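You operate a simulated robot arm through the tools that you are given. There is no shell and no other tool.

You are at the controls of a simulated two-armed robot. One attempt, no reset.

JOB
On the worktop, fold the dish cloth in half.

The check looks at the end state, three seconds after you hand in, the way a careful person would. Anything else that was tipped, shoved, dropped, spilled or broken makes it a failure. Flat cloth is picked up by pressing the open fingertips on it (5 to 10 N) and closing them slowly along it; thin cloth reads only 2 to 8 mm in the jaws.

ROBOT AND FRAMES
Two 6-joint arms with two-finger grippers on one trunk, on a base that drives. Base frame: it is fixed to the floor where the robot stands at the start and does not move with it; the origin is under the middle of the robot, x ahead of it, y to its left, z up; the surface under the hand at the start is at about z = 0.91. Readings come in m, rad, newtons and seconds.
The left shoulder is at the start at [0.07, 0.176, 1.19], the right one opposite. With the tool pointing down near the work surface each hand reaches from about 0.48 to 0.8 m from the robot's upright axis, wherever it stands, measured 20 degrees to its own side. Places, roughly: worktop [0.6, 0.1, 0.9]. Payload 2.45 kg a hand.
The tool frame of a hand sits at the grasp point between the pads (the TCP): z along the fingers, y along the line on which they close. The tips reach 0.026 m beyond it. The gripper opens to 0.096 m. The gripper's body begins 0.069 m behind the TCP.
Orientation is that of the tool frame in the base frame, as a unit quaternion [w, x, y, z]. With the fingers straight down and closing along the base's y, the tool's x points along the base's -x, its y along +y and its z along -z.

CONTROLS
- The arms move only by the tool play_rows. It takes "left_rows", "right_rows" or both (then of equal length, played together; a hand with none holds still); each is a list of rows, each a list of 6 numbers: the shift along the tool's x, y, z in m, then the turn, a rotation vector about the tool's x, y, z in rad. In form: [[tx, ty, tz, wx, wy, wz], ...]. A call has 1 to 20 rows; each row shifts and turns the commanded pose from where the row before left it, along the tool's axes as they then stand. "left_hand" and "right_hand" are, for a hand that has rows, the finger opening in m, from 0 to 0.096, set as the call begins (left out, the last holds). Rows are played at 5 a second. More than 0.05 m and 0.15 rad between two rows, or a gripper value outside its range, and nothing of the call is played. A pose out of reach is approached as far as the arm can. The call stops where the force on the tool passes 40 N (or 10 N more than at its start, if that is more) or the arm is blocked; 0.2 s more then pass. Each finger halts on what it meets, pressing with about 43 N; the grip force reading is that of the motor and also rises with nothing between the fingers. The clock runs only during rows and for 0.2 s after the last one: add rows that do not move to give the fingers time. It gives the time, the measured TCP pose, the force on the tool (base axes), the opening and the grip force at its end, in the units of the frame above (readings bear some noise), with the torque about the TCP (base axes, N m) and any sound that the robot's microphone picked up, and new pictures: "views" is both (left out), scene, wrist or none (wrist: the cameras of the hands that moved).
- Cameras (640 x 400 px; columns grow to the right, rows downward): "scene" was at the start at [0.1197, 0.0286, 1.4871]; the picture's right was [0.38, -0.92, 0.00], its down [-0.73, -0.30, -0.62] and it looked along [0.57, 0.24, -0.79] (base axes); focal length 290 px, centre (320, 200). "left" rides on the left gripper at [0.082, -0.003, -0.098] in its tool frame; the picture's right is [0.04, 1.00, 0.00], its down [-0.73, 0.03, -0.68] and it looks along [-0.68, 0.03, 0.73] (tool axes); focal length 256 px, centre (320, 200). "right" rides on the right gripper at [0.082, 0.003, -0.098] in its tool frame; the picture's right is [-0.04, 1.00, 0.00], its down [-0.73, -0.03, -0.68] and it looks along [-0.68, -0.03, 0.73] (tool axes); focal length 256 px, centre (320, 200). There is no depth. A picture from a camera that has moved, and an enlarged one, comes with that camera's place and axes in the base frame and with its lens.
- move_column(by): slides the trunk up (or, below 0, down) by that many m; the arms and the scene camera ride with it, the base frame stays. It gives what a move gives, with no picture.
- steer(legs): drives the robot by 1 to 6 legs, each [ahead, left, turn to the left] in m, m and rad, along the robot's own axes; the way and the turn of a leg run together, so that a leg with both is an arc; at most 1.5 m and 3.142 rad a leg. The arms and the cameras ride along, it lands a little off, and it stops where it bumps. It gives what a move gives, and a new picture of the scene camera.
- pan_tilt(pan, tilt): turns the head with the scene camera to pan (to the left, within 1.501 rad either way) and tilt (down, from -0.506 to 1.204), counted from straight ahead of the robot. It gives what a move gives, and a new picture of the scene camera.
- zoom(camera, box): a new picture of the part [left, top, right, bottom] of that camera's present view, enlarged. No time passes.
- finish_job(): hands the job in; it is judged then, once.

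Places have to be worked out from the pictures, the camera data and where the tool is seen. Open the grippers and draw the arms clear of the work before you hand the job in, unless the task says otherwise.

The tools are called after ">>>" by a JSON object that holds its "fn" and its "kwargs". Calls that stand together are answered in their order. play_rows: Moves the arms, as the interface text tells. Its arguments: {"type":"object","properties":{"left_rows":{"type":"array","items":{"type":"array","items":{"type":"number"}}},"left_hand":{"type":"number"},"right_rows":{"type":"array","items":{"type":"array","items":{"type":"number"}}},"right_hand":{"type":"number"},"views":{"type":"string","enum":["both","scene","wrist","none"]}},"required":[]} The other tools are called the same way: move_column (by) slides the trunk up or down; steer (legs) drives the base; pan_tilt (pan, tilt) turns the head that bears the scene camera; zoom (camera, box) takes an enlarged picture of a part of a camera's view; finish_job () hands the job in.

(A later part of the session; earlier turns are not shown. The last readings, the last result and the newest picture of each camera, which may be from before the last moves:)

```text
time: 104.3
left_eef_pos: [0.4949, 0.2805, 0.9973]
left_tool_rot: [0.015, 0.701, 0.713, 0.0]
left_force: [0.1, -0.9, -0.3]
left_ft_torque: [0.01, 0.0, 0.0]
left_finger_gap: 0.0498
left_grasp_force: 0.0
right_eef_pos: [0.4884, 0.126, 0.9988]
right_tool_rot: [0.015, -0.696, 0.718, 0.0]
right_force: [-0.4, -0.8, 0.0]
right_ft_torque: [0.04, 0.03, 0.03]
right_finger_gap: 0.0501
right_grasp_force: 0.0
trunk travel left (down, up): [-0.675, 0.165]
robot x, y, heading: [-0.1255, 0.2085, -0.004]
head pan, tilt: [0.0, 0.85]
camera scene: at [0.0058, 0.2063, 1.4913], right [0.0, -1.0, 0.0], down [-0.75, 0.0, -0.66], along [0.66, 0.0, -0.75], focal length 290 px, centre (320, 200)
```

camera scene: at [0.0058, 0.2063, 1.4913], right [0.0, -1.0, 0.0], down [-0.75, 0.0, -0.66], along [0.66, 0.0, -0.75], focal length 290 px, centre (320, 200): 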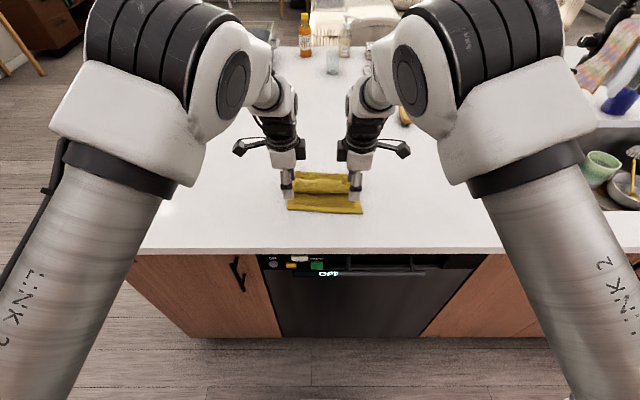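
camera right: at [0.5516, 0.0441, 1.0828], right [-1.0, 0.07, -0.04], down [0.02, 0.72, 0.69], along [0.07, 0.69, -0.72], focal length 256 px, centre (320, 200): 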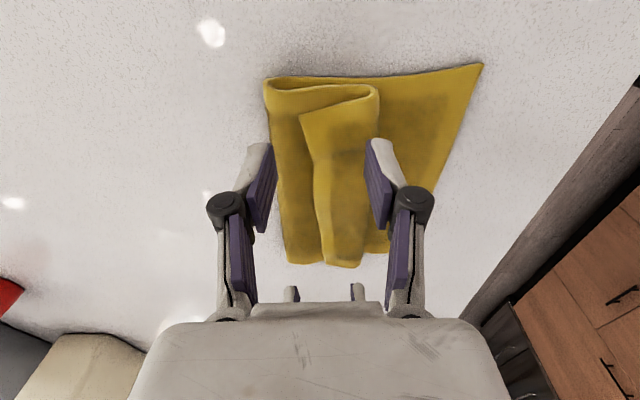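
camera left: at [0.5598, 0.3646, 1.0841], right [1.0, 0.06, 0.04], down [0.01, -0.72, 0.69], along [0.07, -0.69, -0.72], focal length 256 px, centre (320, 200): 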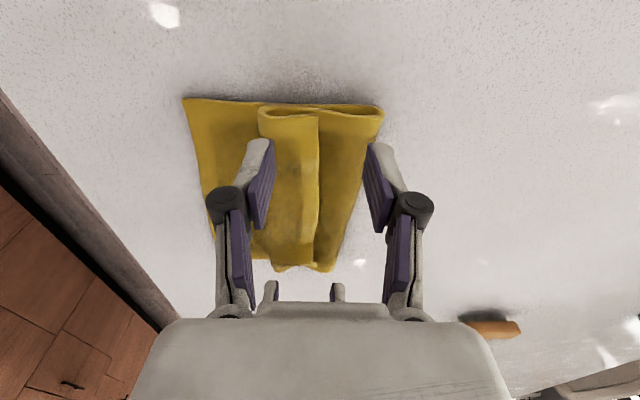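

Now the arms go forward over the hem at the new base position.

>>> {"fn": "play_rows", "kwargs": {"left_rows": [[-0.0026, 0.0089, 0, 0, 0, 0], [-0.0026, 0.0089, 0, 0, 0, 0], [-0.0026, 0.0089, 0, 0, 0, 0], [-0.0026, 0.0089, 0, 0, 0, 0], [-0.0026, 0.0089, 0, 0, 0, 0], [-0.0026, 0.0089, 0, 0, 0, 0], [-0.0026, 0.0089, 0, 0, 0, 0], [0, 0, 0, 0, 0, 0]], "right_rows": [[-0.0013, -0.0098, 0, 0, 0, 0], [-0.0013, -0.0098, 0, 0, 0, 0], [-0.0013, -0.0098, 0, 0, 0, 0], [-0.0013, -0.0098, 0, 0, 0, 0], [-0.0013, -0.0098, 0, 0, 0, 0], [-0.0013, -0.0098, 0, 0, 0, 0], [-0.0013, -0.0098, 0, 0, 0, 0], [0, 0, 0, 0, 0, 0]], "views": "both"}}

>>> {"fn": "zoom", "kwargs": {"camera": "scene", "box": [250, 120, 390, 220]}}

```text
time: 106.1
left_eef_pos: [0.5569, 0.2654, 1.0022]
left_tool_rot: [0.016, 0.7, 0.714, 0.0]
left_force: [0.4, 0.2, -0.2]
left_ft_torque: [0.03, 0.01, 0.01]
left_finger_gap: 0.05
left_grasp_force: 0.0
right_eef_pos: [0.5558, 0.1322, 1.0016]
right_tool_rot: [0.015, -0.696, 0.718, 0.001]
right_force: [-0.8, -0.6, 0.3]
right_ft_torque: [0.02, -0.02, 0.0]
right_finger_gap: 0.0503
right_grasp_force: 0.0
trunk travel left (down, up): [-0.675, 0.165]
robot x, y, heading: [-0.1233, 0.2067, -0.002]
head pan, tilt: [0.0, 0.85]
camera scene: at [0.0036, 0.2064, 1.4917], right [0.0, -1.0, 0.0], down [-0.75, 0.0, -0.66], along [0.66, 0.0, -0.75], focal length 290 px, centre (320, 200)
camera right: at [0.5469, 0.0494, 1.0969], right [-1.0, 0.07, -0.02], down [0.04, 0.72, 0.7], along [0.06, 0.69, -0.72], focal length 256 px, centre (320, 200)
camera left: at [0.5492, 0.3489, 1.0969], right [1.0, 0.06, 0.02], down [0.03, -0.72, 0.69], along [0.06, -0.69, -0.72], focal length 256 px, centre (320, 200)
```

scene: 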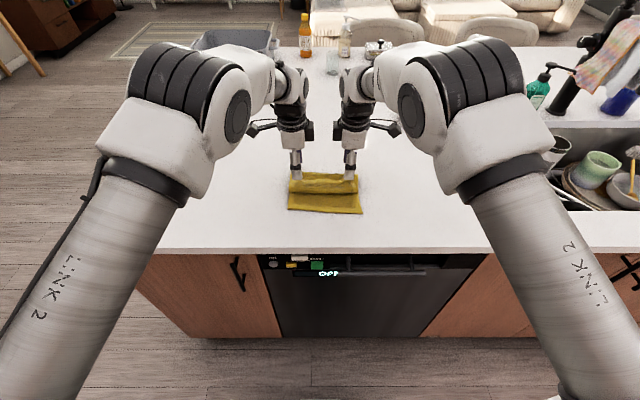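
right: 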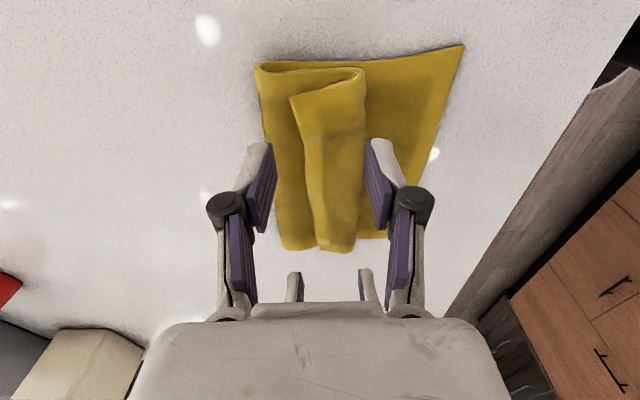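
left: 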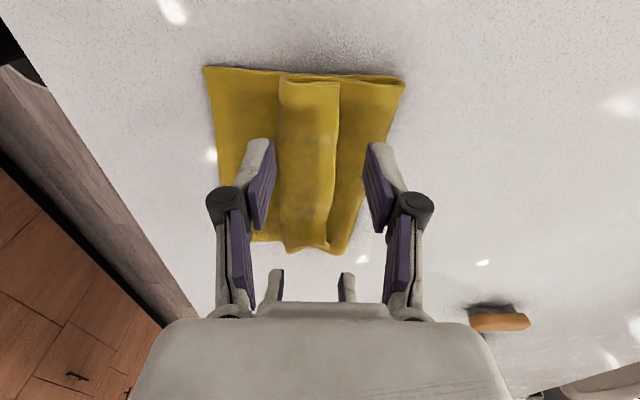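

```text
4.00 times, centred on (320, 170) of scene
camera zoom: at [0.0036, 0.2064, 1.4917], right [0.0, -1.0, 0.0], down [-0.75, 0.0, -0.66], along [0.66, 0.0, -0.75], focal length 1158 px, centre (320, 320)
```

zoom: 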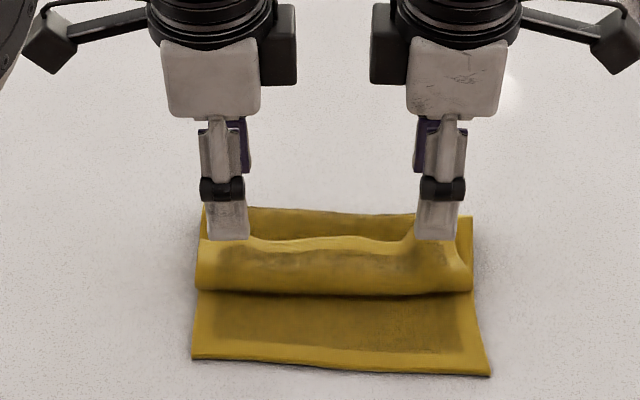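

The jaws straddle the flap nicely. I'll narrow the opening to 34 mm and lower so the tips come to about z 0.934, with the hem between the fingers.

>>> {"fn": "play_rows", "kwargs": {"left_rows": [[0, 0.001, 0.008, 0, 0, 0], [0, 0, 0.01, 0, 0, 0], [0, 0, 0.01, 0, 0, 0], [0, 0, 0.008, 0, 0, 0], [0, 0, 0.006, 0, 0, 0], [0, 0, 0, 0, 0, 0]], "right_rows": [[0, -0.002, 0.008, 0, 0, 0], [0, 0, 0.01, 0, 0, 0], [0, 0, 0.01, 0, 0, 0], [0, 0, 0.008, 0, 0, 0], [0, 0, 0.006, 0, 0, 0], [0, 0, 0, 0, 0, 0]], "left_hand": 0.034, "right_hand": 0.034, "views": "both"}}

>>> {"fn": "zoom", "kwargs": {"camera": "scene", "box": [250, 120, 390, 220]}}

```text
time: 107.5
left_eef_pos: [0.56, 0.2641, 0.9576]
left_tool_rot: [0.015, 0.7, 0.714, 0.001]
left_force: [0.4, 0.6, -0.8]
left_ft_torque: [-0.01, -0.02, 0.01]
left_finger_gap: 0.0339
left_grasp_force: 0.1
right_eef_pos: [0.5603, 0.1343, 0.9586]
right_tool_rot: [0.015, -0.696, 0.718, 0.0]
right_force: [-0.7, 0.5, -0.4]
right_ft_torque: [-0.01, 0.0, 0.0]
right_finger_gap: 0.0342
right_grasp_force: 0.1
trunk travel left (down, up): [-0.675, 0.165]
robot x, y, heading: [-0.1224, 0.2087, -0.004]
head pan, tilt: [0.0, 0.85]
camera scene: at [0.0045, 0.2063, 1.4916], right [0.0, -1.0, 0.0], down [-0.75, 0.0, -0.66], along [0.66, 0.0, -0.75], focal length 290 px, centre (320, 200)
camera right: at [0.5504, 0.0505, 1.0539], right [-1.0, 0.07, -0.02], down [0.04, 0.72, 0.7], along [0.06, 0.69, -0.72], focal length 256 px, centre (320, 200)
camera left: at [0.5514, 0.3482, 1.0544], right [1.0, 0.06, 0.02], down [0.03, -0.72, 0.7], along [0.06, -0.69, -0.72], focal length 256 px, centre (320, 200)
```

scene: 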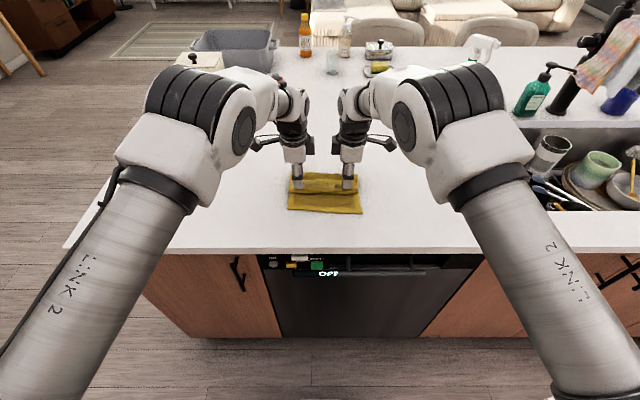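
right: 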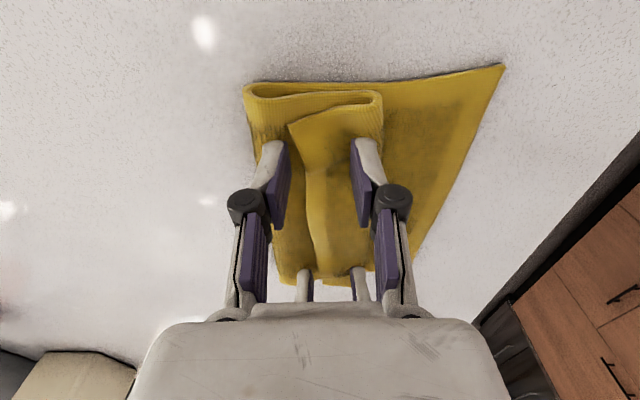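
left: 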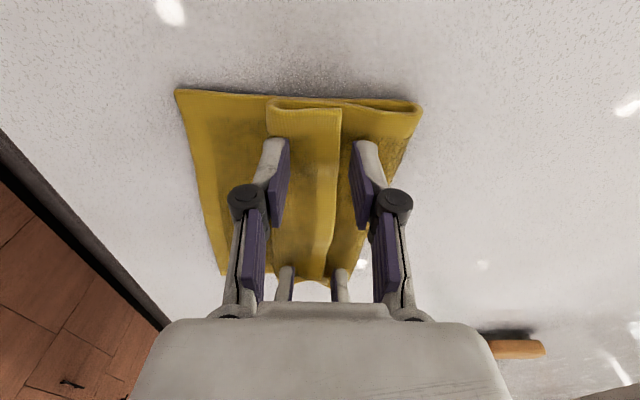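

```text
4.00 times, centred on (320, 170) of scene
camera zoom: at [0.0045, 0.2063, 1.4916], right [0.0, -1.0, 0.0], down [-0.75, 0.0, -0.66], along [0.66, 0.0, -0.75], focal length 1158 px, centre (320, 320)
```

zoom: 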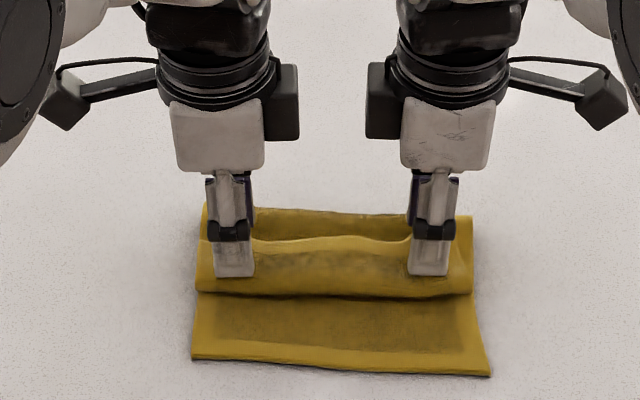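

The hem is between the fingers at both hands and nothing is being pressed. I'll lower 4 mm more and close slowly.

>>> {"fn": "play_rows", "kwargs": {"left_rows": [[0, 0, 0.002, 0, 0, 0], [0, 0, 0.002, 0, 0, 0], [0, 0, 0, 0, 0, 0]], "right_rows": [[0, 0, 0.002, 0, 0, 0], [0, 0, 0.002, 0, 0, 0], [0, 0, 0, 0, 0, 0]], "views": "none"}}

>>> {"fn": "play_rows", "kwargs": {"left_rows": [[0, 0, 0, 0, 0, 0], [0, 0, 0, 0, 0, 0], [0, 0, 0, 0, 0, 0]], "right_rows": [[0, 0, 0, 0, 0, 0], [0, 0, 0, 0, 0, 0], [0, 0, 0, 0, 0, 0]], "left_hand": 0.022, "right_hand": 0.022, "views": "wrist"}}

```text
time: 108.3
left_eef_pos: [0.5594, 0.2639, 0.954]
left_tool_rot: [0.015, 0.7, 0.714, 0.0]
left_force: [-0.3, -0.4, -0.4]
left_ft_torque: [0.01, -0.01, -0.02]
left_finger_gap: 0.0339
left_grasp_force: 0.0
right_eef_pos: [0.5599, 0.1341, 0.9546]
right_tool_rot: [0.015, -0.696, 0.718, 0.001]
right_force: [-0.6, 0.5, 1.1]
right_ft_torque: [0.02, 0.03, 0.01]
right_finger_gap: 0.0338
right_grasp_force: 0.0
trunk travel left (down, up): [-0.675, 0.165]
robot x, y, heading: [-0.1229, 0.2088, -0.004]
head pan, tilt: [0.0, 0.85]
```

```text
time: 109.1
left_eef_pos: [0.5591, 0.264, 0.9547]
left_tool_rot: [0.015, 0.7, 0.714, 0.001]
left_force: [-0.8, 1.0, 0.1]
left_ft_torque: [-0.03, 0.02, 0.03]
left_finger_gap: 0.0219
left_grasp_force: 0.1
right_eef_pos: [0.56, 0.1351, 0.9558]
right_tool_rot: [0.016, -0.696, 0.718, 0.001]
right_force: [0.0, -0.2, -0.2]
right_ft_torque: [0.03, 0.03, -0.02]
right_finger_gap: 0.0221
right_grasp_force: 0.0
trunk travel left (down, up): [-0.675, 0.165]
robot x, y, heading: [-0.1248, 0.2056, -0.0]
head pan, tilt: [0.0, 0.85]
camera right: at [0.5507, 0.0508, 1.05], right [-1.0, 0.07, -0.02], down [0.04, 0.72, 0.7], along [0.06, 0.69, -0.72], focal length 256 px, centre (320, 200)
camera left: at [0.5518, 0.3481, 1.0504], right [1.0, 0.06, 0.02], down [0.03, -0.72, 0.7], along [0.06, -0.69, -0.72], focal length 256 px, centre (320, 200)
```

right: 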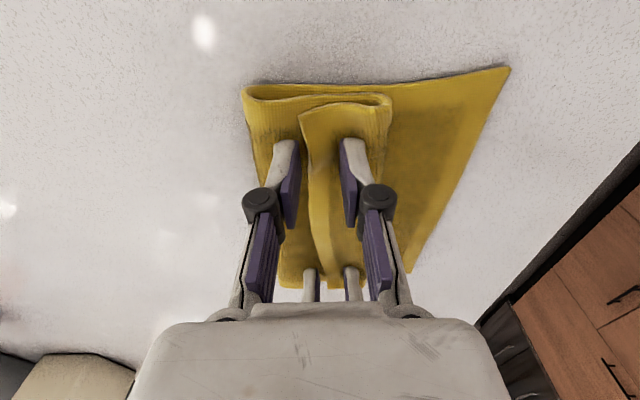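
left: 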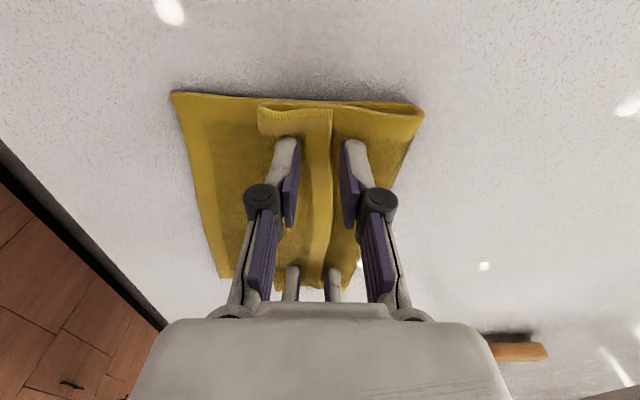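

The hem is being pushed upright between the fingers. Closing the rest of the way slowly.

>>> {"fn": "play_rows", "kwargs": {"left_rows": [[0, 0, 0, 0, 0, 0], [0, 0, 0, 0, 0, 0], [0, 0, 0, 0, 0, 0]], "right_rows": [[0, 0, 0, 0, 0, 0], [0, 0, 0, 0, 0, 0], [0, 0, 0, 0, 0, 0]], "left_hand": 0.012, "right_hand": 0.012, "views": "wrist"}}

>>> {"fn": "play_rows", "kwargs": {"left_rows": [[0, 0, 0, 0, 0, 0], [0, 0, 0, 0, 0, 0], [0, 0, 0, 0, 0, 0], [0, 0, 0, 0, 0, 0]], "right_rows": [[0, 0, 0, 0, 0, 0], [0, 0, 0, 0, 0, 0], [0, 0, 0, 0, 0, 0], [0, 0, 0, 0, 0, 0]], "left_hand": 0.0, "right_hand": 0.0, "views": "both"}}

>>> {"fn": "zoom", "kwargs": {"camera": "scene", "box": [250, 120, 390, 220]}}

```text
time: 109.9
left_eef_pos: [0.5587, 0.2639, 0.9551]
left_tool_rot: [0.014, 0.7, 0.714, 0.001]
left_force: [0.5, 0.9, -0.7]
left_ft_torque: [-0.01, 0.01, -0.01]
left_finger_gap: 0.0122
left_grasp_force: 0.0
right_eef_pos: [0.5606, 0.1342, 0.9538]
right_tool_rot: [0.016, -0.696, 0.718, 0.0]
right_force: [-0.3, -0.7, 0.0]
right_ft_torque: [0.0, 0.01, -0.02]
right_finger_gap: 0.0121
right_grasp_force: 0.1
trunk travel left (down, up): [-0.675, 0.165]
robot x, y, heading: [-0.1257, 0.2046, 0.003]
head pan, tilt: [0.0, 0.85]
camera right: at [0.5507, 0.0508, 1.05], right [-1.0, 0.07, -0.02], down [0.04, 0.72, 0.7], along [0.06, 0.69, -0.72], focal length 256 px, centre (320, 200)
camera left: at [0.5518, 0.3481, 1.0504], right [1.0, 0.06, 0.02], down [0.03, -0.72, 0.7], along [0.06, -0.69, -0.72], focal length 256 px, centre (320, 200)
```

right: 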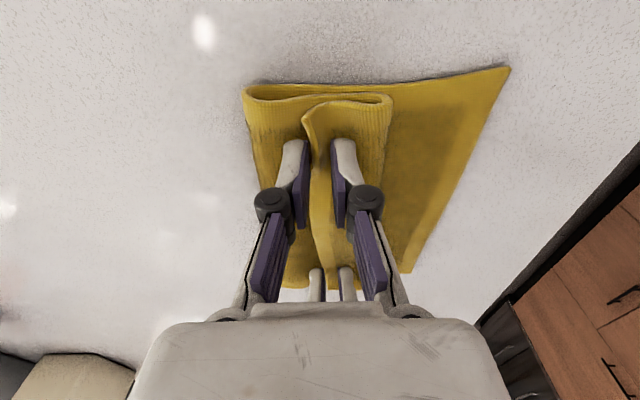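
left: 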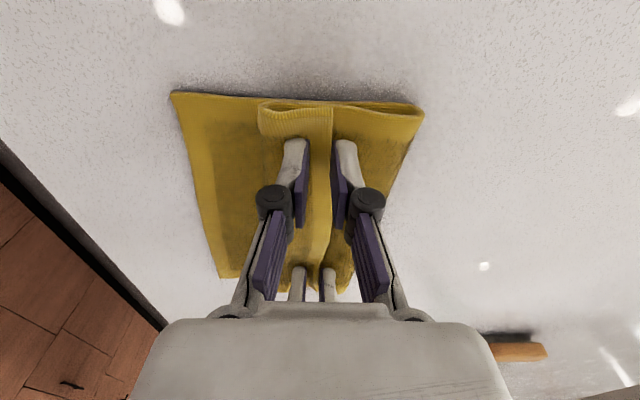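

```text
time: 110.9
left_eef_pos: [0.5579, 0.2645, 0.9553]
left_tool_rot: [0.015, 0.7, 0.714, 0.001]
left_force: [-0.4, -0.6, -0.3]
left_ft_torque: [0.03, 0.01, -0.02]
left_finger_gap: 0.0
left_grasp_force: 28.4
right_eef_pos: [0.5615, 0.1339, 0.9545]
right_tool_rot: [0.015, -0.696, 0.718, 0.0]
right_force: [0.2, 0.4, -0.5]
right_ft_torque: [0.02, 0.0, -0.03]
right_finger_gap: 0.0048
right_grasp_force: 31.3
trunk travel left (down, up): [-0.675, 0.165]
robot x, y, heading: [-0.1211, 0.2026, -0.003]
head pan, tilt: [0.0, 0.85]
camera scene: at [0.0045, 0.2064, 1.4916], right [0.0, -1.0, 0.0], down [-0.75, 0.0, -0.66], along [0.66, 0.0, -0.75], focal length 290 px, centre (320, 200)
camera right: at [0.5506, 0.0508, 1.0501], right [-1.0, 0.07, -0.02], down [0.04, 0.72, 0.7], along [0.06, 0.69, -0.72], focal length 256 px, centre (320, 200)
camera left: at [0.5518, 0.3481, 1.0505], right [1.0, 0.06, 0.02], down [0.03, -0.72, 0.7], along [0.06, -0.69, -0.72], focal length 256 px, centre (320, 200)
```

scene: 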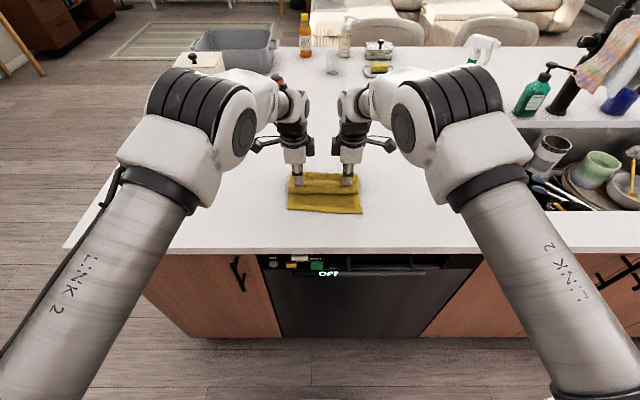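
right: 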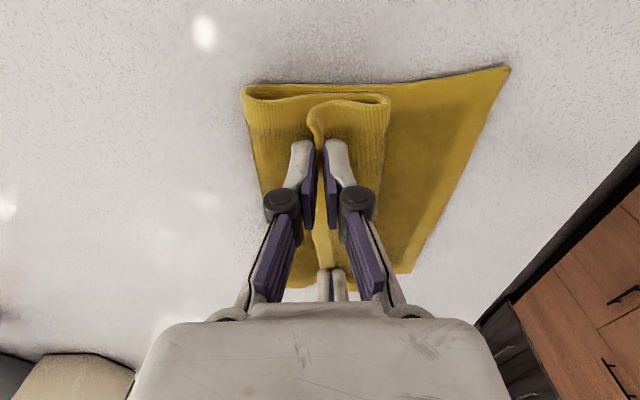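
left: 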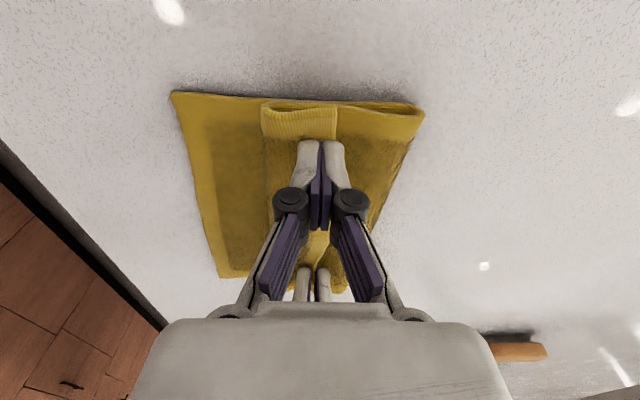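

```text
4.00 times, centred on (320, 170) of scene
camera zoom: at [0.0045, 0.2064, 1.4916], right [0.0, -1.0, 0.0], down [-0.75, 0.0, -0.66], along [0.66, 0.0, -0.75], focal length 1158 px, centre (320, 320)
```

zoom: 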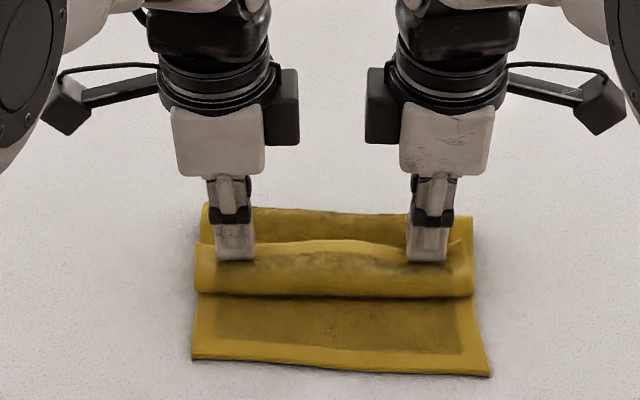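

The right hand has the hem (4.8 mm gap). The left closed on nothing because the hem is lower there, so I'll reopen the left, lower 8 mm and try again.

>>> {"fn": "play_rows", "kwargs": {"left_rows": [[0, 0, 0, 0, 0, 0], [0, 0, 0, 0, 0, 0], [0, 0.003, 0.002, 0, 0, 0], [0, 0, 0.003, 0, 0, 0], [0, 0, 0.003, 0, 0, 0], [0, 0, 0, 0, 0, 0]], "left_hand": 0.034, "views": "wrist"}}

>>> {"fn": "zoom", "kwargs": {"camera": "left", "box": [160, 70, 460, 270]}}

```text
time: 112.3
left_eef_pos: [0.561, 0.2642, 0.9476]
left_tool_rot: [0.015, 0.7, 0.714, 0.001]
left_force: [0.5, 0.4, 1.7]
left_ft_torque: [0.01, 0.04, -0.02]
left_finger_gap: 0.0345
left_grasp_force: 0.1
right_eef_pos: [0.5611, 0.1331, 0.9544]
right_tool_rot: [0.016, -0.696, 0.718, 0.001]
right_force: [0.5, 0.0, -2.9]
right_ft_torque: [0.0, 0.03, -0.01]
right_finger_gap: 0.0037
right_grasp_force: 28.2
trunk travel left (down, up): [-0.675, 0.165]
robot x, y, heading: [-0.1283, 0.2054, -0.0]
head pan, tilt: [0.0, 0.85]
camera left: at [0.5547, 0.348, 1.0429], right [1.0, 0.06, 0.02], down [0.03, -0.72, 0.7], along [0.06, -0.69, -0.72], focal length 256 px, centre (320, 200)
```

left: 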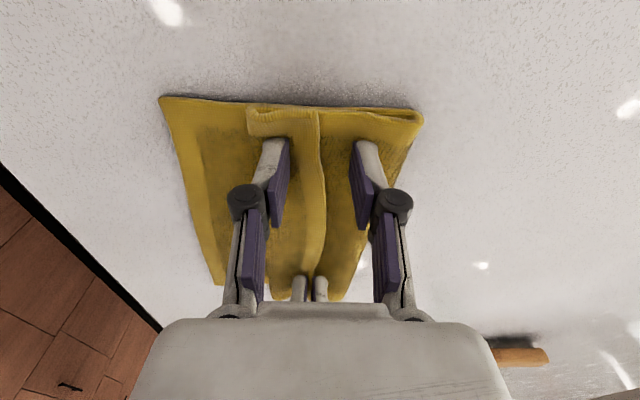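

```text
2.00 times, centred on (310, 170) of left
camera zoom: at [0.5547, 0.348, 1.0429], right [1.0, 0.06, 0.02], down [0.03, -0.72, 0.7], along [0.06, -0.69, -0.72], focal length 512 px, centre (340, 260)
```

zoom: 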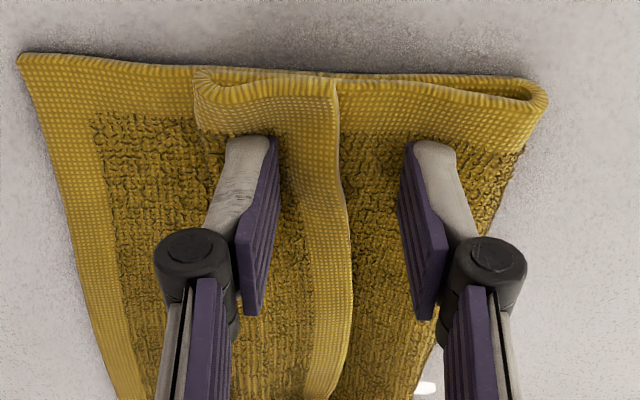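

The left fingers now straddle the hem well below its edge, with a light touch. Closing the left.

>>> {"fn": "play_rows", "kwargs": {"left_rows": [[0, 0, 0, 0, 0, 0], [0, 0, 0, 0, 0, 0]], "left_hand": 0.02, "views": "none"}}

>>> {"fn": "play_rows", "kwargs": {"left_rows": [[0, 0, 0, 0, 0, 0], [0, 0, 0, 0, 0, 0]], "left_hand": 0.01, "views": "none"}}

>>> {"fn": "play_rows", "kwargs": {"left_rows": [[0, 0, 0, 0, 0, 0], [0, 0, 0, 0, 0, 0], [0, 0, 0, 0, 0, 0]], "left_hand": 0.0, "views": "wrist"}}

>>> {"fn": "zoom", "kwargs": {"camera": "left", "box": [160, 70, 460, 270]}}

```text
time: 112.9
left_eef_pos: [0.5611, 0.2635, 0.9469]
left_tool_rot: [0.016, 0.7, 0.714, 0.001]
left_force: [0.1, -0.1, 2.7]
left_ft_torque: [0.0, 0.01, -0.01]
left_finger_gap: 0.0198
left_grasp_force: 0.2
right_eef_pos: [0.5603, 0.134, 0.9544]
right_tool_rot: [0.015, -0.696, 0.718, 0.001]
right_force: [0.7, -0.9, -1.0]
right_ft_torque: [-0.03, 0.0, 0.01]
right_finger_gap: 0.0037
right_grasp_force: 28.7
trunk travel left (down, up): [-0.675, 0.165]
robot x, y, heading: [-0.1234, 0.2068, -0.002]
head pan, tilt: [0.0, 0.85]
```

```text
time: 113.5
left_eef_pos: [0.562, 0.2643, 0.9482]
left_tool_rot: [0.016, 0.7, 0.713, 0.001]
left_force: [-1.1, 0.3, 2.3]
left_ft_torque: [0.0, 0.06, -0.01]
left_finger_gap: 0.009
left_grasp_force: 7.6
right_eef_pos: [0.5598, 0.1334, 0.9559]
right_tool_rot: [0.015, -0.696, 0.718, 0.0]
right_force: [1.1, 0.0, -4.9]
right_ft_torque: [-0.01, 0.03, 0.02]
right_finger_gap: 0.0034
right_grasp_force: 28.0
trunk travel left (down, up): [-0.675, 0.165]
robot x, y, heading: [-0.1251, 0.2022, -0.003]
head pan, tilt: [0.0, 0.85]
```

```text
time: 114.3
left_eef_pos: [0.5631, 0.2643, 0.9475]
left_tool_rot: [0.016, 0.701, 0.713, 0.001]
left_force: [-0.9, 0.0, 1.7]
left_ft_torque: [-0.05, 0.05, -0.02]
left_finger_gap: 0.004
left_grasp_force: 32.4
right_eef_pos: [0.5598, 0.1345, 0.9545]
right_tool_rot: [0.015, -0.696, 0.718, 0.001]
right_force: [-0.1, -0.7, 1.3]
right_ft_torque: [0.0, -0.05, 0.02]
right_finger_gap: 0.0015
right_grasp_force: 28.2
trunk travel left (down, up): [-0.675, 0.165]
robot x, y, heading: [-0.1214, 0.2075, -0.007]
head pan, tilt: [0.0, 0.85]
camera left: at [0.5546, 0.348, 1.0428], right [1.0, 0.06, 0.02], down [0.03, -0.72, 0.7], along [0.06, -0.69, -0.72], focal length 256 px, centre (320, 200)
```

left: 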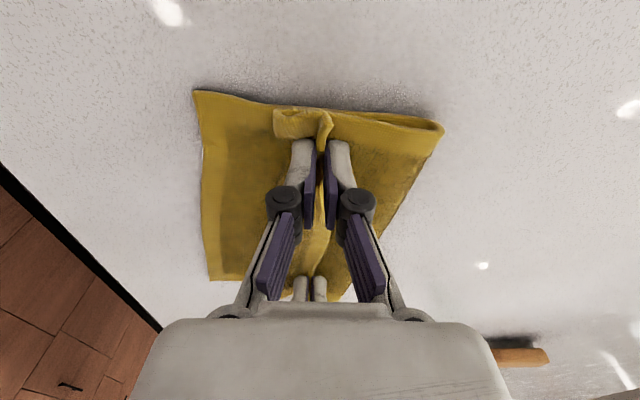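

```text
2.00 times, centred on (310, 170) of left
camera zoom: at [0.5546, 0.348, 1.0428], right [1.0, 0.06, 0.02], down [0.03, -0.72, 0.7], along [0.06, -0.69, -0.72], focal length 512 px, centre (340, 260)
```

zoom: 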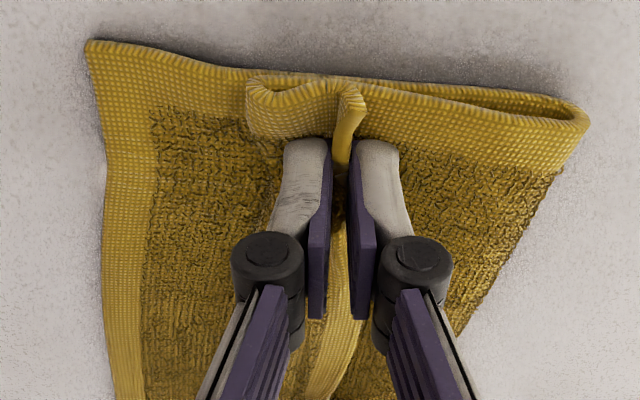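

The left now holds the hem upright (4 mm gap). The right gap dropped to 1.5 mm, so let me check that side.

>>> {"fn": "zoom", "kwargs": {"camera": "right", "box": [180, 50, 540, 290]}}

>>> {"fn": "zoom", "kwargs": {"camera": "scene", "box": [250, 120, 390, 220]}}

```text
1.67 times, centred on (360, 170) of right
camera zoom: at [0.5504, 0.0508, 1.0502], right [-1.0, 0.07, -0.02], down [0.04, 0.72, 0.7], along [0.06, 0.69, -0.72], focal length 427 px, centre (253, 250)
```

zoom: 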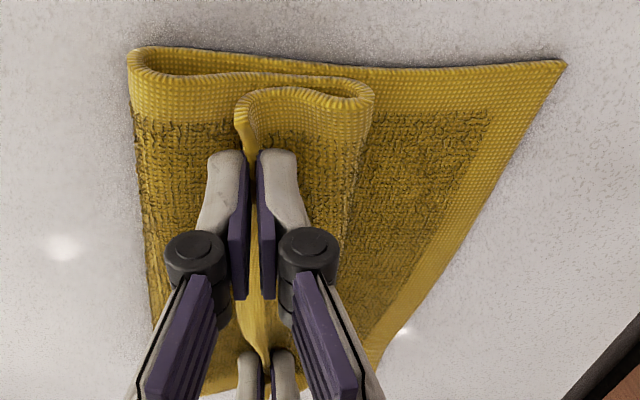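

```text
4.00 times, centred on (320, 170) of scene
camera zoom: at [0.0042, 0.2064, 1.4916], right [0.0, -1.0, 0.0], down [-0.75, 0.0, -0.66], along [0.66, 0.0, -0.75], focal length 1158 px, centre (320, 320)
```

zoom: 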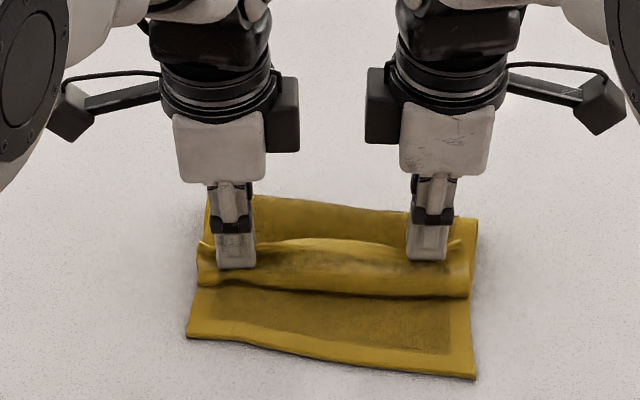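

The hem is between the right jaws but only its very edge is held. I'll reopen the right slightly, lower 6 mm and close again for a deeper bite.

>>> {"fn": "play_rows", "kwargs": {"right_rows": [[0, 0, 0, 0, 0, 0], [0, 0, 0, 0, 0, 0], [0, 0, 0.003, 0, 0, 0], [0, 0, 0.003, 0, 0, 0], [0, 0, 0, 0, 0, 0]], "right_hand": 0.024, "views": "wrist"}}

>>> {"fn": "play_rows", "kwargs": {"right_rows": [[0, 0, 0, 0, 0, 0], [0, 0, 0, 0, 0, 0]], "right_hand": 0.012, "views": "none"}}

>>> {"fn": "play_rows", "kwargs": {"right_rows": [[0, 0, 0, 0, 0, 0], [0, 0, 0, 0, 0, 0], [0, 0, 0, 0, 0, 0]], "right_hand": 0.0, "views": "wrist"}}

>>> {"fn": "zoom", "kwargs": {"camera": "right", "box": [180, 50, 540, 290]}}

```text
time: 115.5
left_eef_pos: [0.5615, 0.2647, 0.9473]
left_tool_rot: [0.015, 0.701, 0.713, 0.001]
left_force: [-0.2, -0.8, 1.1]
left_ft_torque: [0.01, 0.06, 0.01]
left_finger_gap: 0.0039
left_grasp_force: 33.2
right_eef_pos: [0.5601, 0.1343, 0.9495]
right_tool_rot: [0.016, -0.696, 0.718, 0.0]
right_force: [0.4, 0.4, 0.4]
right_ft_torque: [-0.01, 0.0, 0.02]
right_finger_gap: 0.024
right_grasp_force: 0.1
trunk travel left (down, up): [-0.675, 0.165]
robot x, y, heading: [-0.123, 0.2055, -0.006]
head pan, tilt: [0.0, 0.85]
camera right: at [0.5504, 0.0507, 1.0447], right [-1.0, 0.07, -0.02], down [0.04, 0.72, 0.7], along [0.06, 0.69, -0.72], focal length 256 px, centre (320, 200)
```

right: 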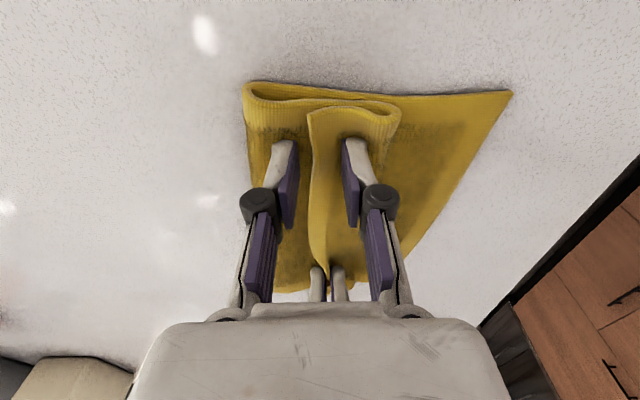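

```text
time: 116.1
left_eef_pos: [0.5625, 0.2633, 0.9473]
left_tool_rot: [0.015, 0.7, 0.714, 0.001]
left_force: [-1.0, -0.7, 0.6]
left_ft_torque: [0.02, 0.04, -0.05]
left_finger_gap: 0.0039
left_grasp_force: 32.6
right_eef_pos: [0.5606, 0.1344, 0.9486]
right_tool_rot: [0.016, -0.695, 0.718, 0.0]
right_force: [-0.8, 0.3, 0.2]
right_ft_torque: [-0.02, 0.0, 0.0]
right_finger_gap: 0.0116
right_grasp_force: 0.1
trunk travel left (down, up): [-0.675, 0.165]
robot x, y, heading: [-0.1209, 0.2057, -0.0]
head pan, tilt: [0.0, 0.85]
```

```text
time: 116.9
left_eef_pos: [0.5628, 0.2625, 0.9471]
left_tool_rot: [0.016, 0.7, 0.714, 0.001]
left_force: [-0.4, 0.1, 1.9]
left_ft_torque: [0.01, 0.03, -0.04]
left_finger_gap: 0.0038
left_grasp_force: 32.7
right_eef_pos: [0.5608, 0.1334, 0.9478]
right_tool_rot: [0.015, -0.696, 0.717, 0.0]
right_force: [0.2, -0.4, -0.3]
right_ft_torque: [0.01, 0.02, 0.01]
right_finger_gap: 0.0046
right_grasp_force: 32.5
trunk travel left (down, up): [-0.675, 0.165]
robot x, y, heading: [-0.1222, 0.2094, -0.003]
head pan, tilt: [0.0, 0.85]
camera right: at [0.5505, 0.0506, 1.0445], right [-1.0, 0.07, -0.02], down [0.04, 0.72, 0.7], along [0.06, 0.69, -0.72], focal length 256 px, centre (320, 200)
```

right: 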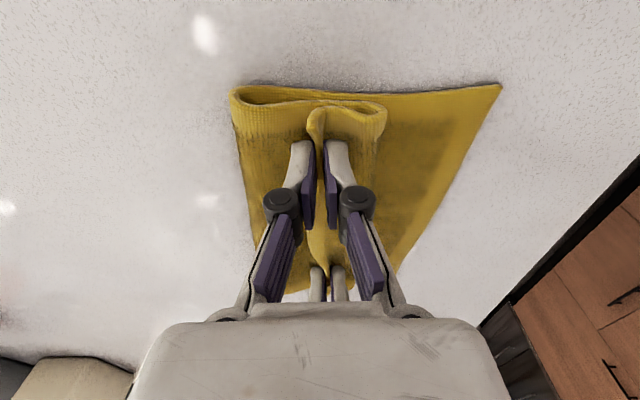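

```text
1.67 times, centred on (360, 170) of right
camera zoom: at [0.5505, 0.0506, 1.0445], right [-1.0, 0.07, -0.02], down [0.04, 0.72, 0.7], along [0.06, 0.69, -0.72], focal length 427 px, centre (253, 250)
```

zoom: 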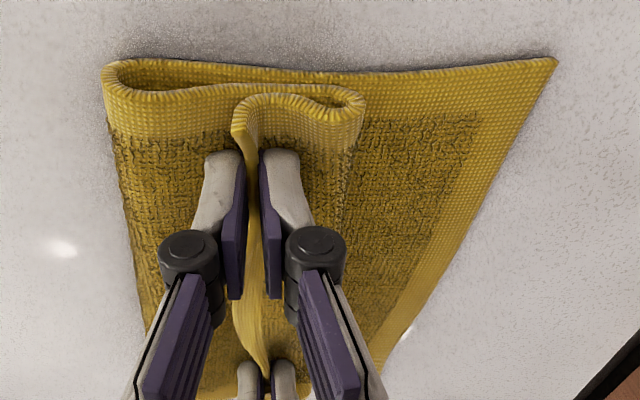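

Both hands now hold the hem upright, with the fold line already at half (bottom layer about 0.13 m on both sides). I'll lift the hem 3 cm, then drive back 4 cm so it swings over the bend toward the near edge.

>>> {"fn": "play_rows", "kwargs": {"left_rows": [[0, 0, -0.005, 0, 0, 0], [0, 0, -0.005, 0, 0, 0], [0, 0, -0.005, 0, 0, 0], [0, 0, -0.005, 0, 0, 0], [0, 0, -0.005, 0, 0, 0], [0, 0, -0.005, 0, 0, 0], [0, 0, 0, 0, 0, 0]], "right_rows": [[0, 0, -0.005, 0, 0, 0], [0, 0, -0.005, 0, 0, 0], [0, 0, -0.005, 0, 0, 0], [0, 0, -0.005, 0, 0, 0], [0, 0, -0.005, 0, 0, 0], [0, 0, -0.005, 0, 0, 0], [0, 0, 0, 0, 0, 0]], "views": "wrist"}}

>>> {"fn": "zoom", "kwargs": {"camera": "scene", "box": [250, 120, 390, 220]}}

```text
time: 118.5
left_eef_pos: [0.562, 0.2645, 0.9772]
left_tool_rot: [0.016, 0.7, 0.714, 0.001]
left_force: [0.9, 0.1, 0.3]
left_ft_torque: [-0.02, 0.01, -0.02]
left_finger_gap: 0.0039
left_grasp_force: 32.6
right_eef_pos: [0.5597, 0.133, 0.9789]
right_tool_rot: [0.016, -0.696, 0.718, 0.001]
right_force: [0.9, -0.3, 0.7]
right_ft_torque: [-0.04, 0.02, -0.02]
right_finger_gap: 0.0037
right_grasp_force: 30.8
trunk travel left (down, up): [-0.675, 0.165]
robot x, y, heading: [-0.1233, 0.207, -0.003]
head pan, tilt: [0.0, 0.85]
camera right: at [0.5504, 0.0496, 1.0743], right [-1.0, 0.07, -0.02], down [0.04, 0.72, 0.7], along [0.06, 0.69, -0.72], focal length 256 px, centre (320, 200)
camera left: at [0.5546, 0.3488, 1.0727], right [1.0, 0.06, 0.02], down [0.03, -0.72, 0.7], along [0.06, -0.69, -0.72], focal length 256 px, centre (320, 200)
```

right: 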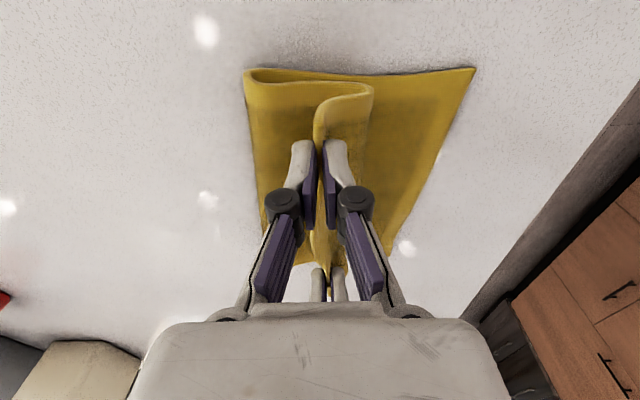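
left: 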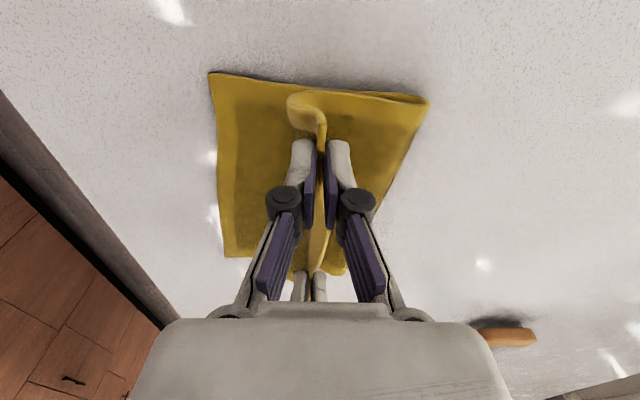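

```text
4.00 times, centred on (320, 170) of scene
camera zoom: at [0.0049, 0.2064, 1.4915], right [0.0, -1.0, 0.0], down [-0.75, 0.0, -0.66], along [0.66, 0.0, -0.75], focal length 1158 px, centre (320, 320)
```

zoom: 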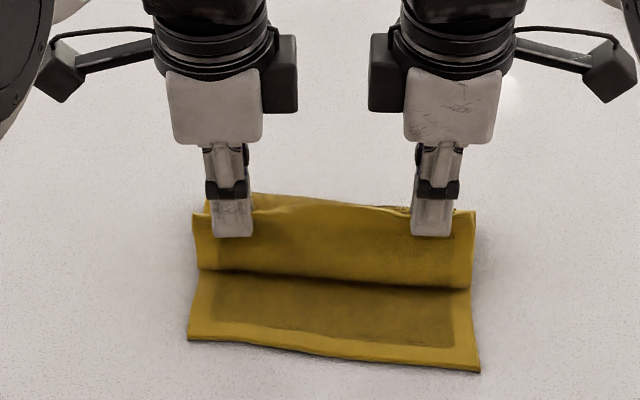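

The flap is standing up nicely. Now driving back 4 cm to swing the hem over the bend.

>>> {"fn": "steer", "kwargs": {"legs": [[-0.042, 0.0, 0]]}}

>>> {"fn": "zoom", "kwargs": {"camera": "scene", "box": [250, 110, 390, 210]}}

>>> {"fn": "zoom", "kwargs": {"camera": "left", "box": [160, 50, 480, 290]}}

>>> {"fn": "zoom", "kwargs": {"camera": "right", "box": [180, 40, 540, 290]}}

```text
time: 119.3
left_eef_pos: [0.522, 0.2644, 0.9733]
left_tool_rot: [0.014, 0.7, 0.714, 0.0]
left_force: [-0.8, -0.8, 0.9]
left_ft_torque: [-0.01, 0.04, -0.02]
left_finger_gap: 0.0038
left_grasp_force: 32.6
right_eef_pos: [0.5214, 0.1329, 0.9763]
right_tool_rot: [0.014, -0.695, 0.719, 0.001]
right_force: [0.8, 0.7, 1.6]
right_ft_torque: [0.09, 0.04, -0.02]
right_finger_gap: 0.0015
right_grasp_force: 27.7
trunk travel left (down, up): [-0.675, 0.165]
robot x, y, heading: [-0.1649, 0.2065, -0.003]
head pan, tilt: [0.0, 0.85]
camera scene: at [-0.0327, 0.2063, 1.4909], right [0.0, -1.0, 0.0], down [-0.75, 0.0, -0.66], along [0.66, 0.0, -0.75], focal length 290 px, centre (320, 200)
```

scene: 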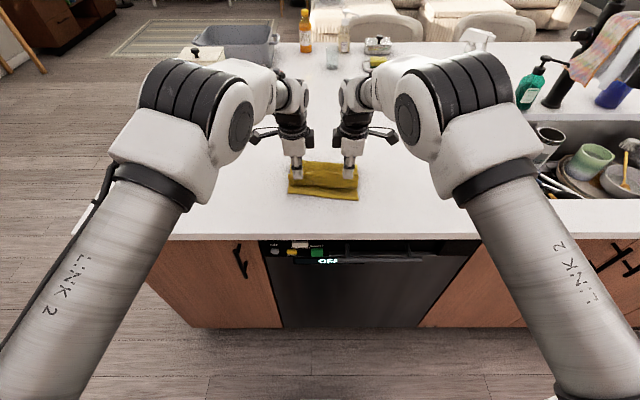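

```text
4.00 times, centred on (320, 160) of scene
camera zoom: at [-0.0327, 0.2063, 1.4909], right [0.0, -1.0, 0.0], down [-0.75, 0.0, -0.66], along [0.66, 0.0, -0.75], focal length 1158 px, centre (320, 360)
```

zoom: 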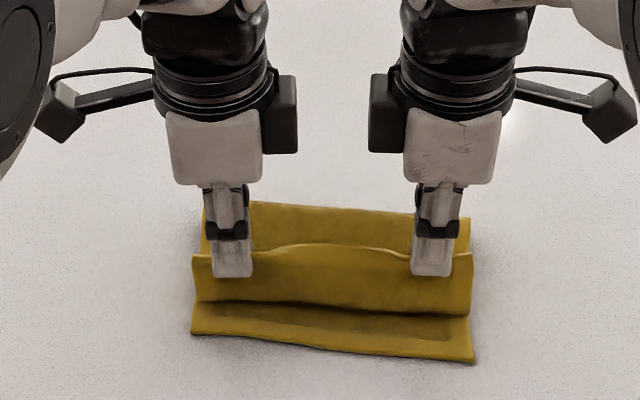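

```text
1.67 times, centred on (320, 170) of left
camera zoom: at [0.5158, 0.3485, 1.0701], right [1.0, 0.06, 0.02], down [0.03, -0.72, 0.7], along [0.05, -0.69, -0.72], focal length 427 px, centre (320, 250)
```

zoom: 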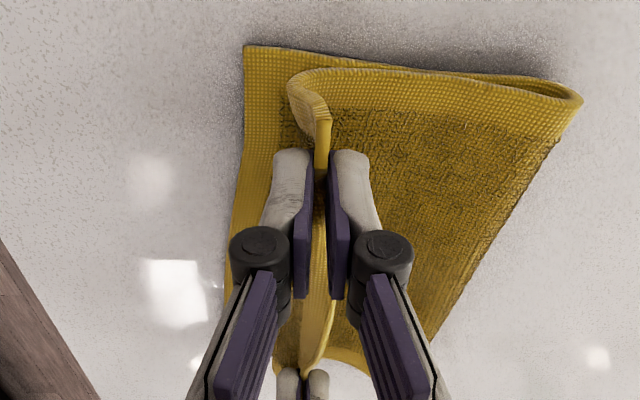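

```text
1.60 times, centred on (360, 165) of right
camera zoom: at [0.5114, 0.0492, 1.0718], right [-1.0, 0.07, -0.02], down [0.04, 0.72, 0.7], along [0.06, 0.69, -0.72], focal length 410 px, centre (256, 256)
```

zoom: 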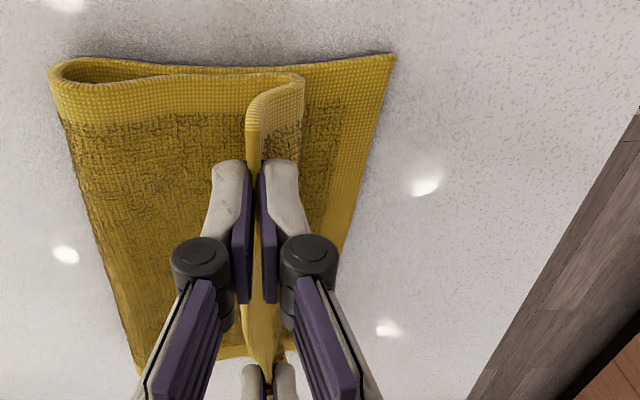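

The hem has swung upright over the bend, which has rolled close to the near edge. The right grip is down to the hem's very edge (1.5 mm), so I'll re-bite the right 8 mm lower before finishing the swing.

>>> {"fn": "play_rows", "kwargs": {"right_rows": [[0, 0, 0, 0, 0, 0], [0, 0, 0.004, 0, 0, 0], [0, 0, 0.004, 0, 0, 0], [0, 0, 0.001, 0, 0, 0], [0, 0, 0, 0, 0, 0]], "right_hand": 0.018, "views": "wrist"}}

>>> {"fn": "play_rows", "kwargs": {"right_rows": [[0, 0, 0, 0, 0, 0], [0, 0, 0, 0, 0, 0], [0, 0, 0, 0, 0, 0]], "right_hand": 0.0, "views": "wrist"}}

>>> {"fn": "zoom", "kwargs": {"camera": "right", "box": [180, 40, 540, 290]}}

```text
time: 120.5
left_eef_pos: [0.5192, 0.2641, 0.9769]
left_tool_rot: [0.016, 0.7, 0.714, 0.0]
left_force: [-0.8, 0.0, 0.1]
left_ft_torque: [-0.03, 0.03, 0.01]
left_finger_gap: 0.0039
left_grasp_force: 32.6
right_eef_pos: [0.5175, 0.1332, 0.9695]
right_tool_rot: [0.015, -0.696, 0.718, 0.001]
right_force: [-0.4, 0.5, -0.4]
right_ft_torque: [0.01, -0.01, 0.0]
right_finger_gap: 0.0181
right_grasp_force: 0.0
trunk travel left (down, up): [-0.675, 0.165]
robot x, y, heading: [-0.1668, 0.2063, -0.002]
head pan, tilt: [0.0, 0.85]
camera right: at [0.5082, 0.0495, 1.0658], right [-1.0, 0.07, -0.02], down [0.04, 0.72, 0.7], along [0.06, 0.69, -0.72], focal length 256 px, centre (320, 200)
```

right: 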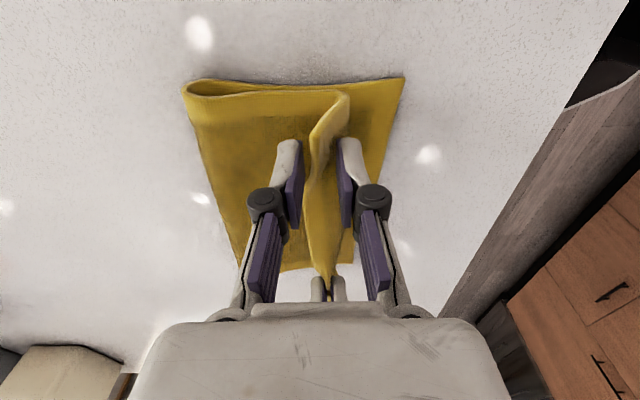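

```text
time: 121.3
left_eef_pos: [0.5195, 0.2654, 0.9778]
left_tool_rot: [0.015, 0.7, 0.714, 0.001]
left_force: [-0.3, -0.1, 0.4]
left_ft_torque: [-0.01, 0.02, 0.01]
left_finger_gap: 0.0042
left_grasp_force: 32.8
right_eef_pos: [0.5175, 0.1338, 0.9705]
right_tool_rot: [0.015, -0.696, 0.718, 0.001]
right_force: [-1.5, -0.1, 1.1]
right_ft_torque: [0.04, -0.1, -0.02]
right_finger_gap: 0.0016
right_grasp_force: 31.4
trunk travel left (down, up): [-0.675, 0.165]
robot x, y, heading: [-0.1677, 0.2081, -0.002]
head pan, tilt: [0.0, 0.85]
camera right: at [0.5084, 0.0496, 1.0655], right [-1.0, 0.07, -0.02], down [0.04, 0.72, 0.7], along [0.06, 0.69, -0.72], focal length 256 px, centre (320, 200)
```

right: 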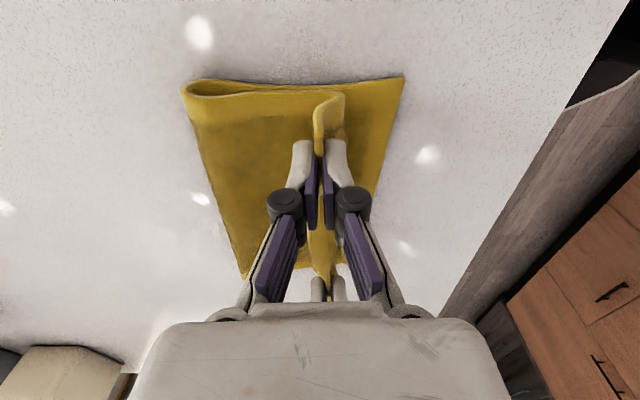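

```text
1.60 times, centred on (360, 165) of right
camera zoom: at [0.5084, 0.0496, 1.0655], right [-1.0, 0.07, -0.02], down [0.04, 0.72, 0.7], along [0.06, 0.69, -0.72], focal length 410 px, centre (256, 256)
```

zoom: 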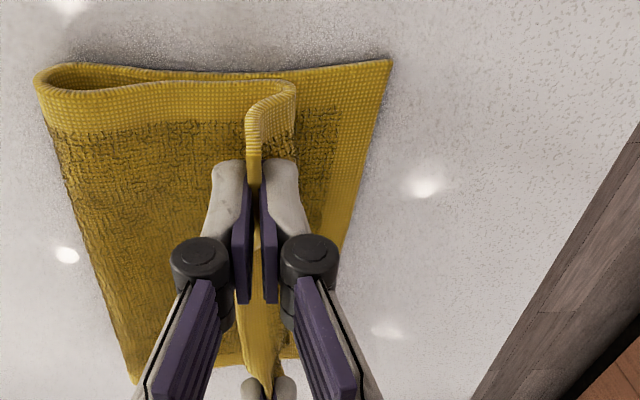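

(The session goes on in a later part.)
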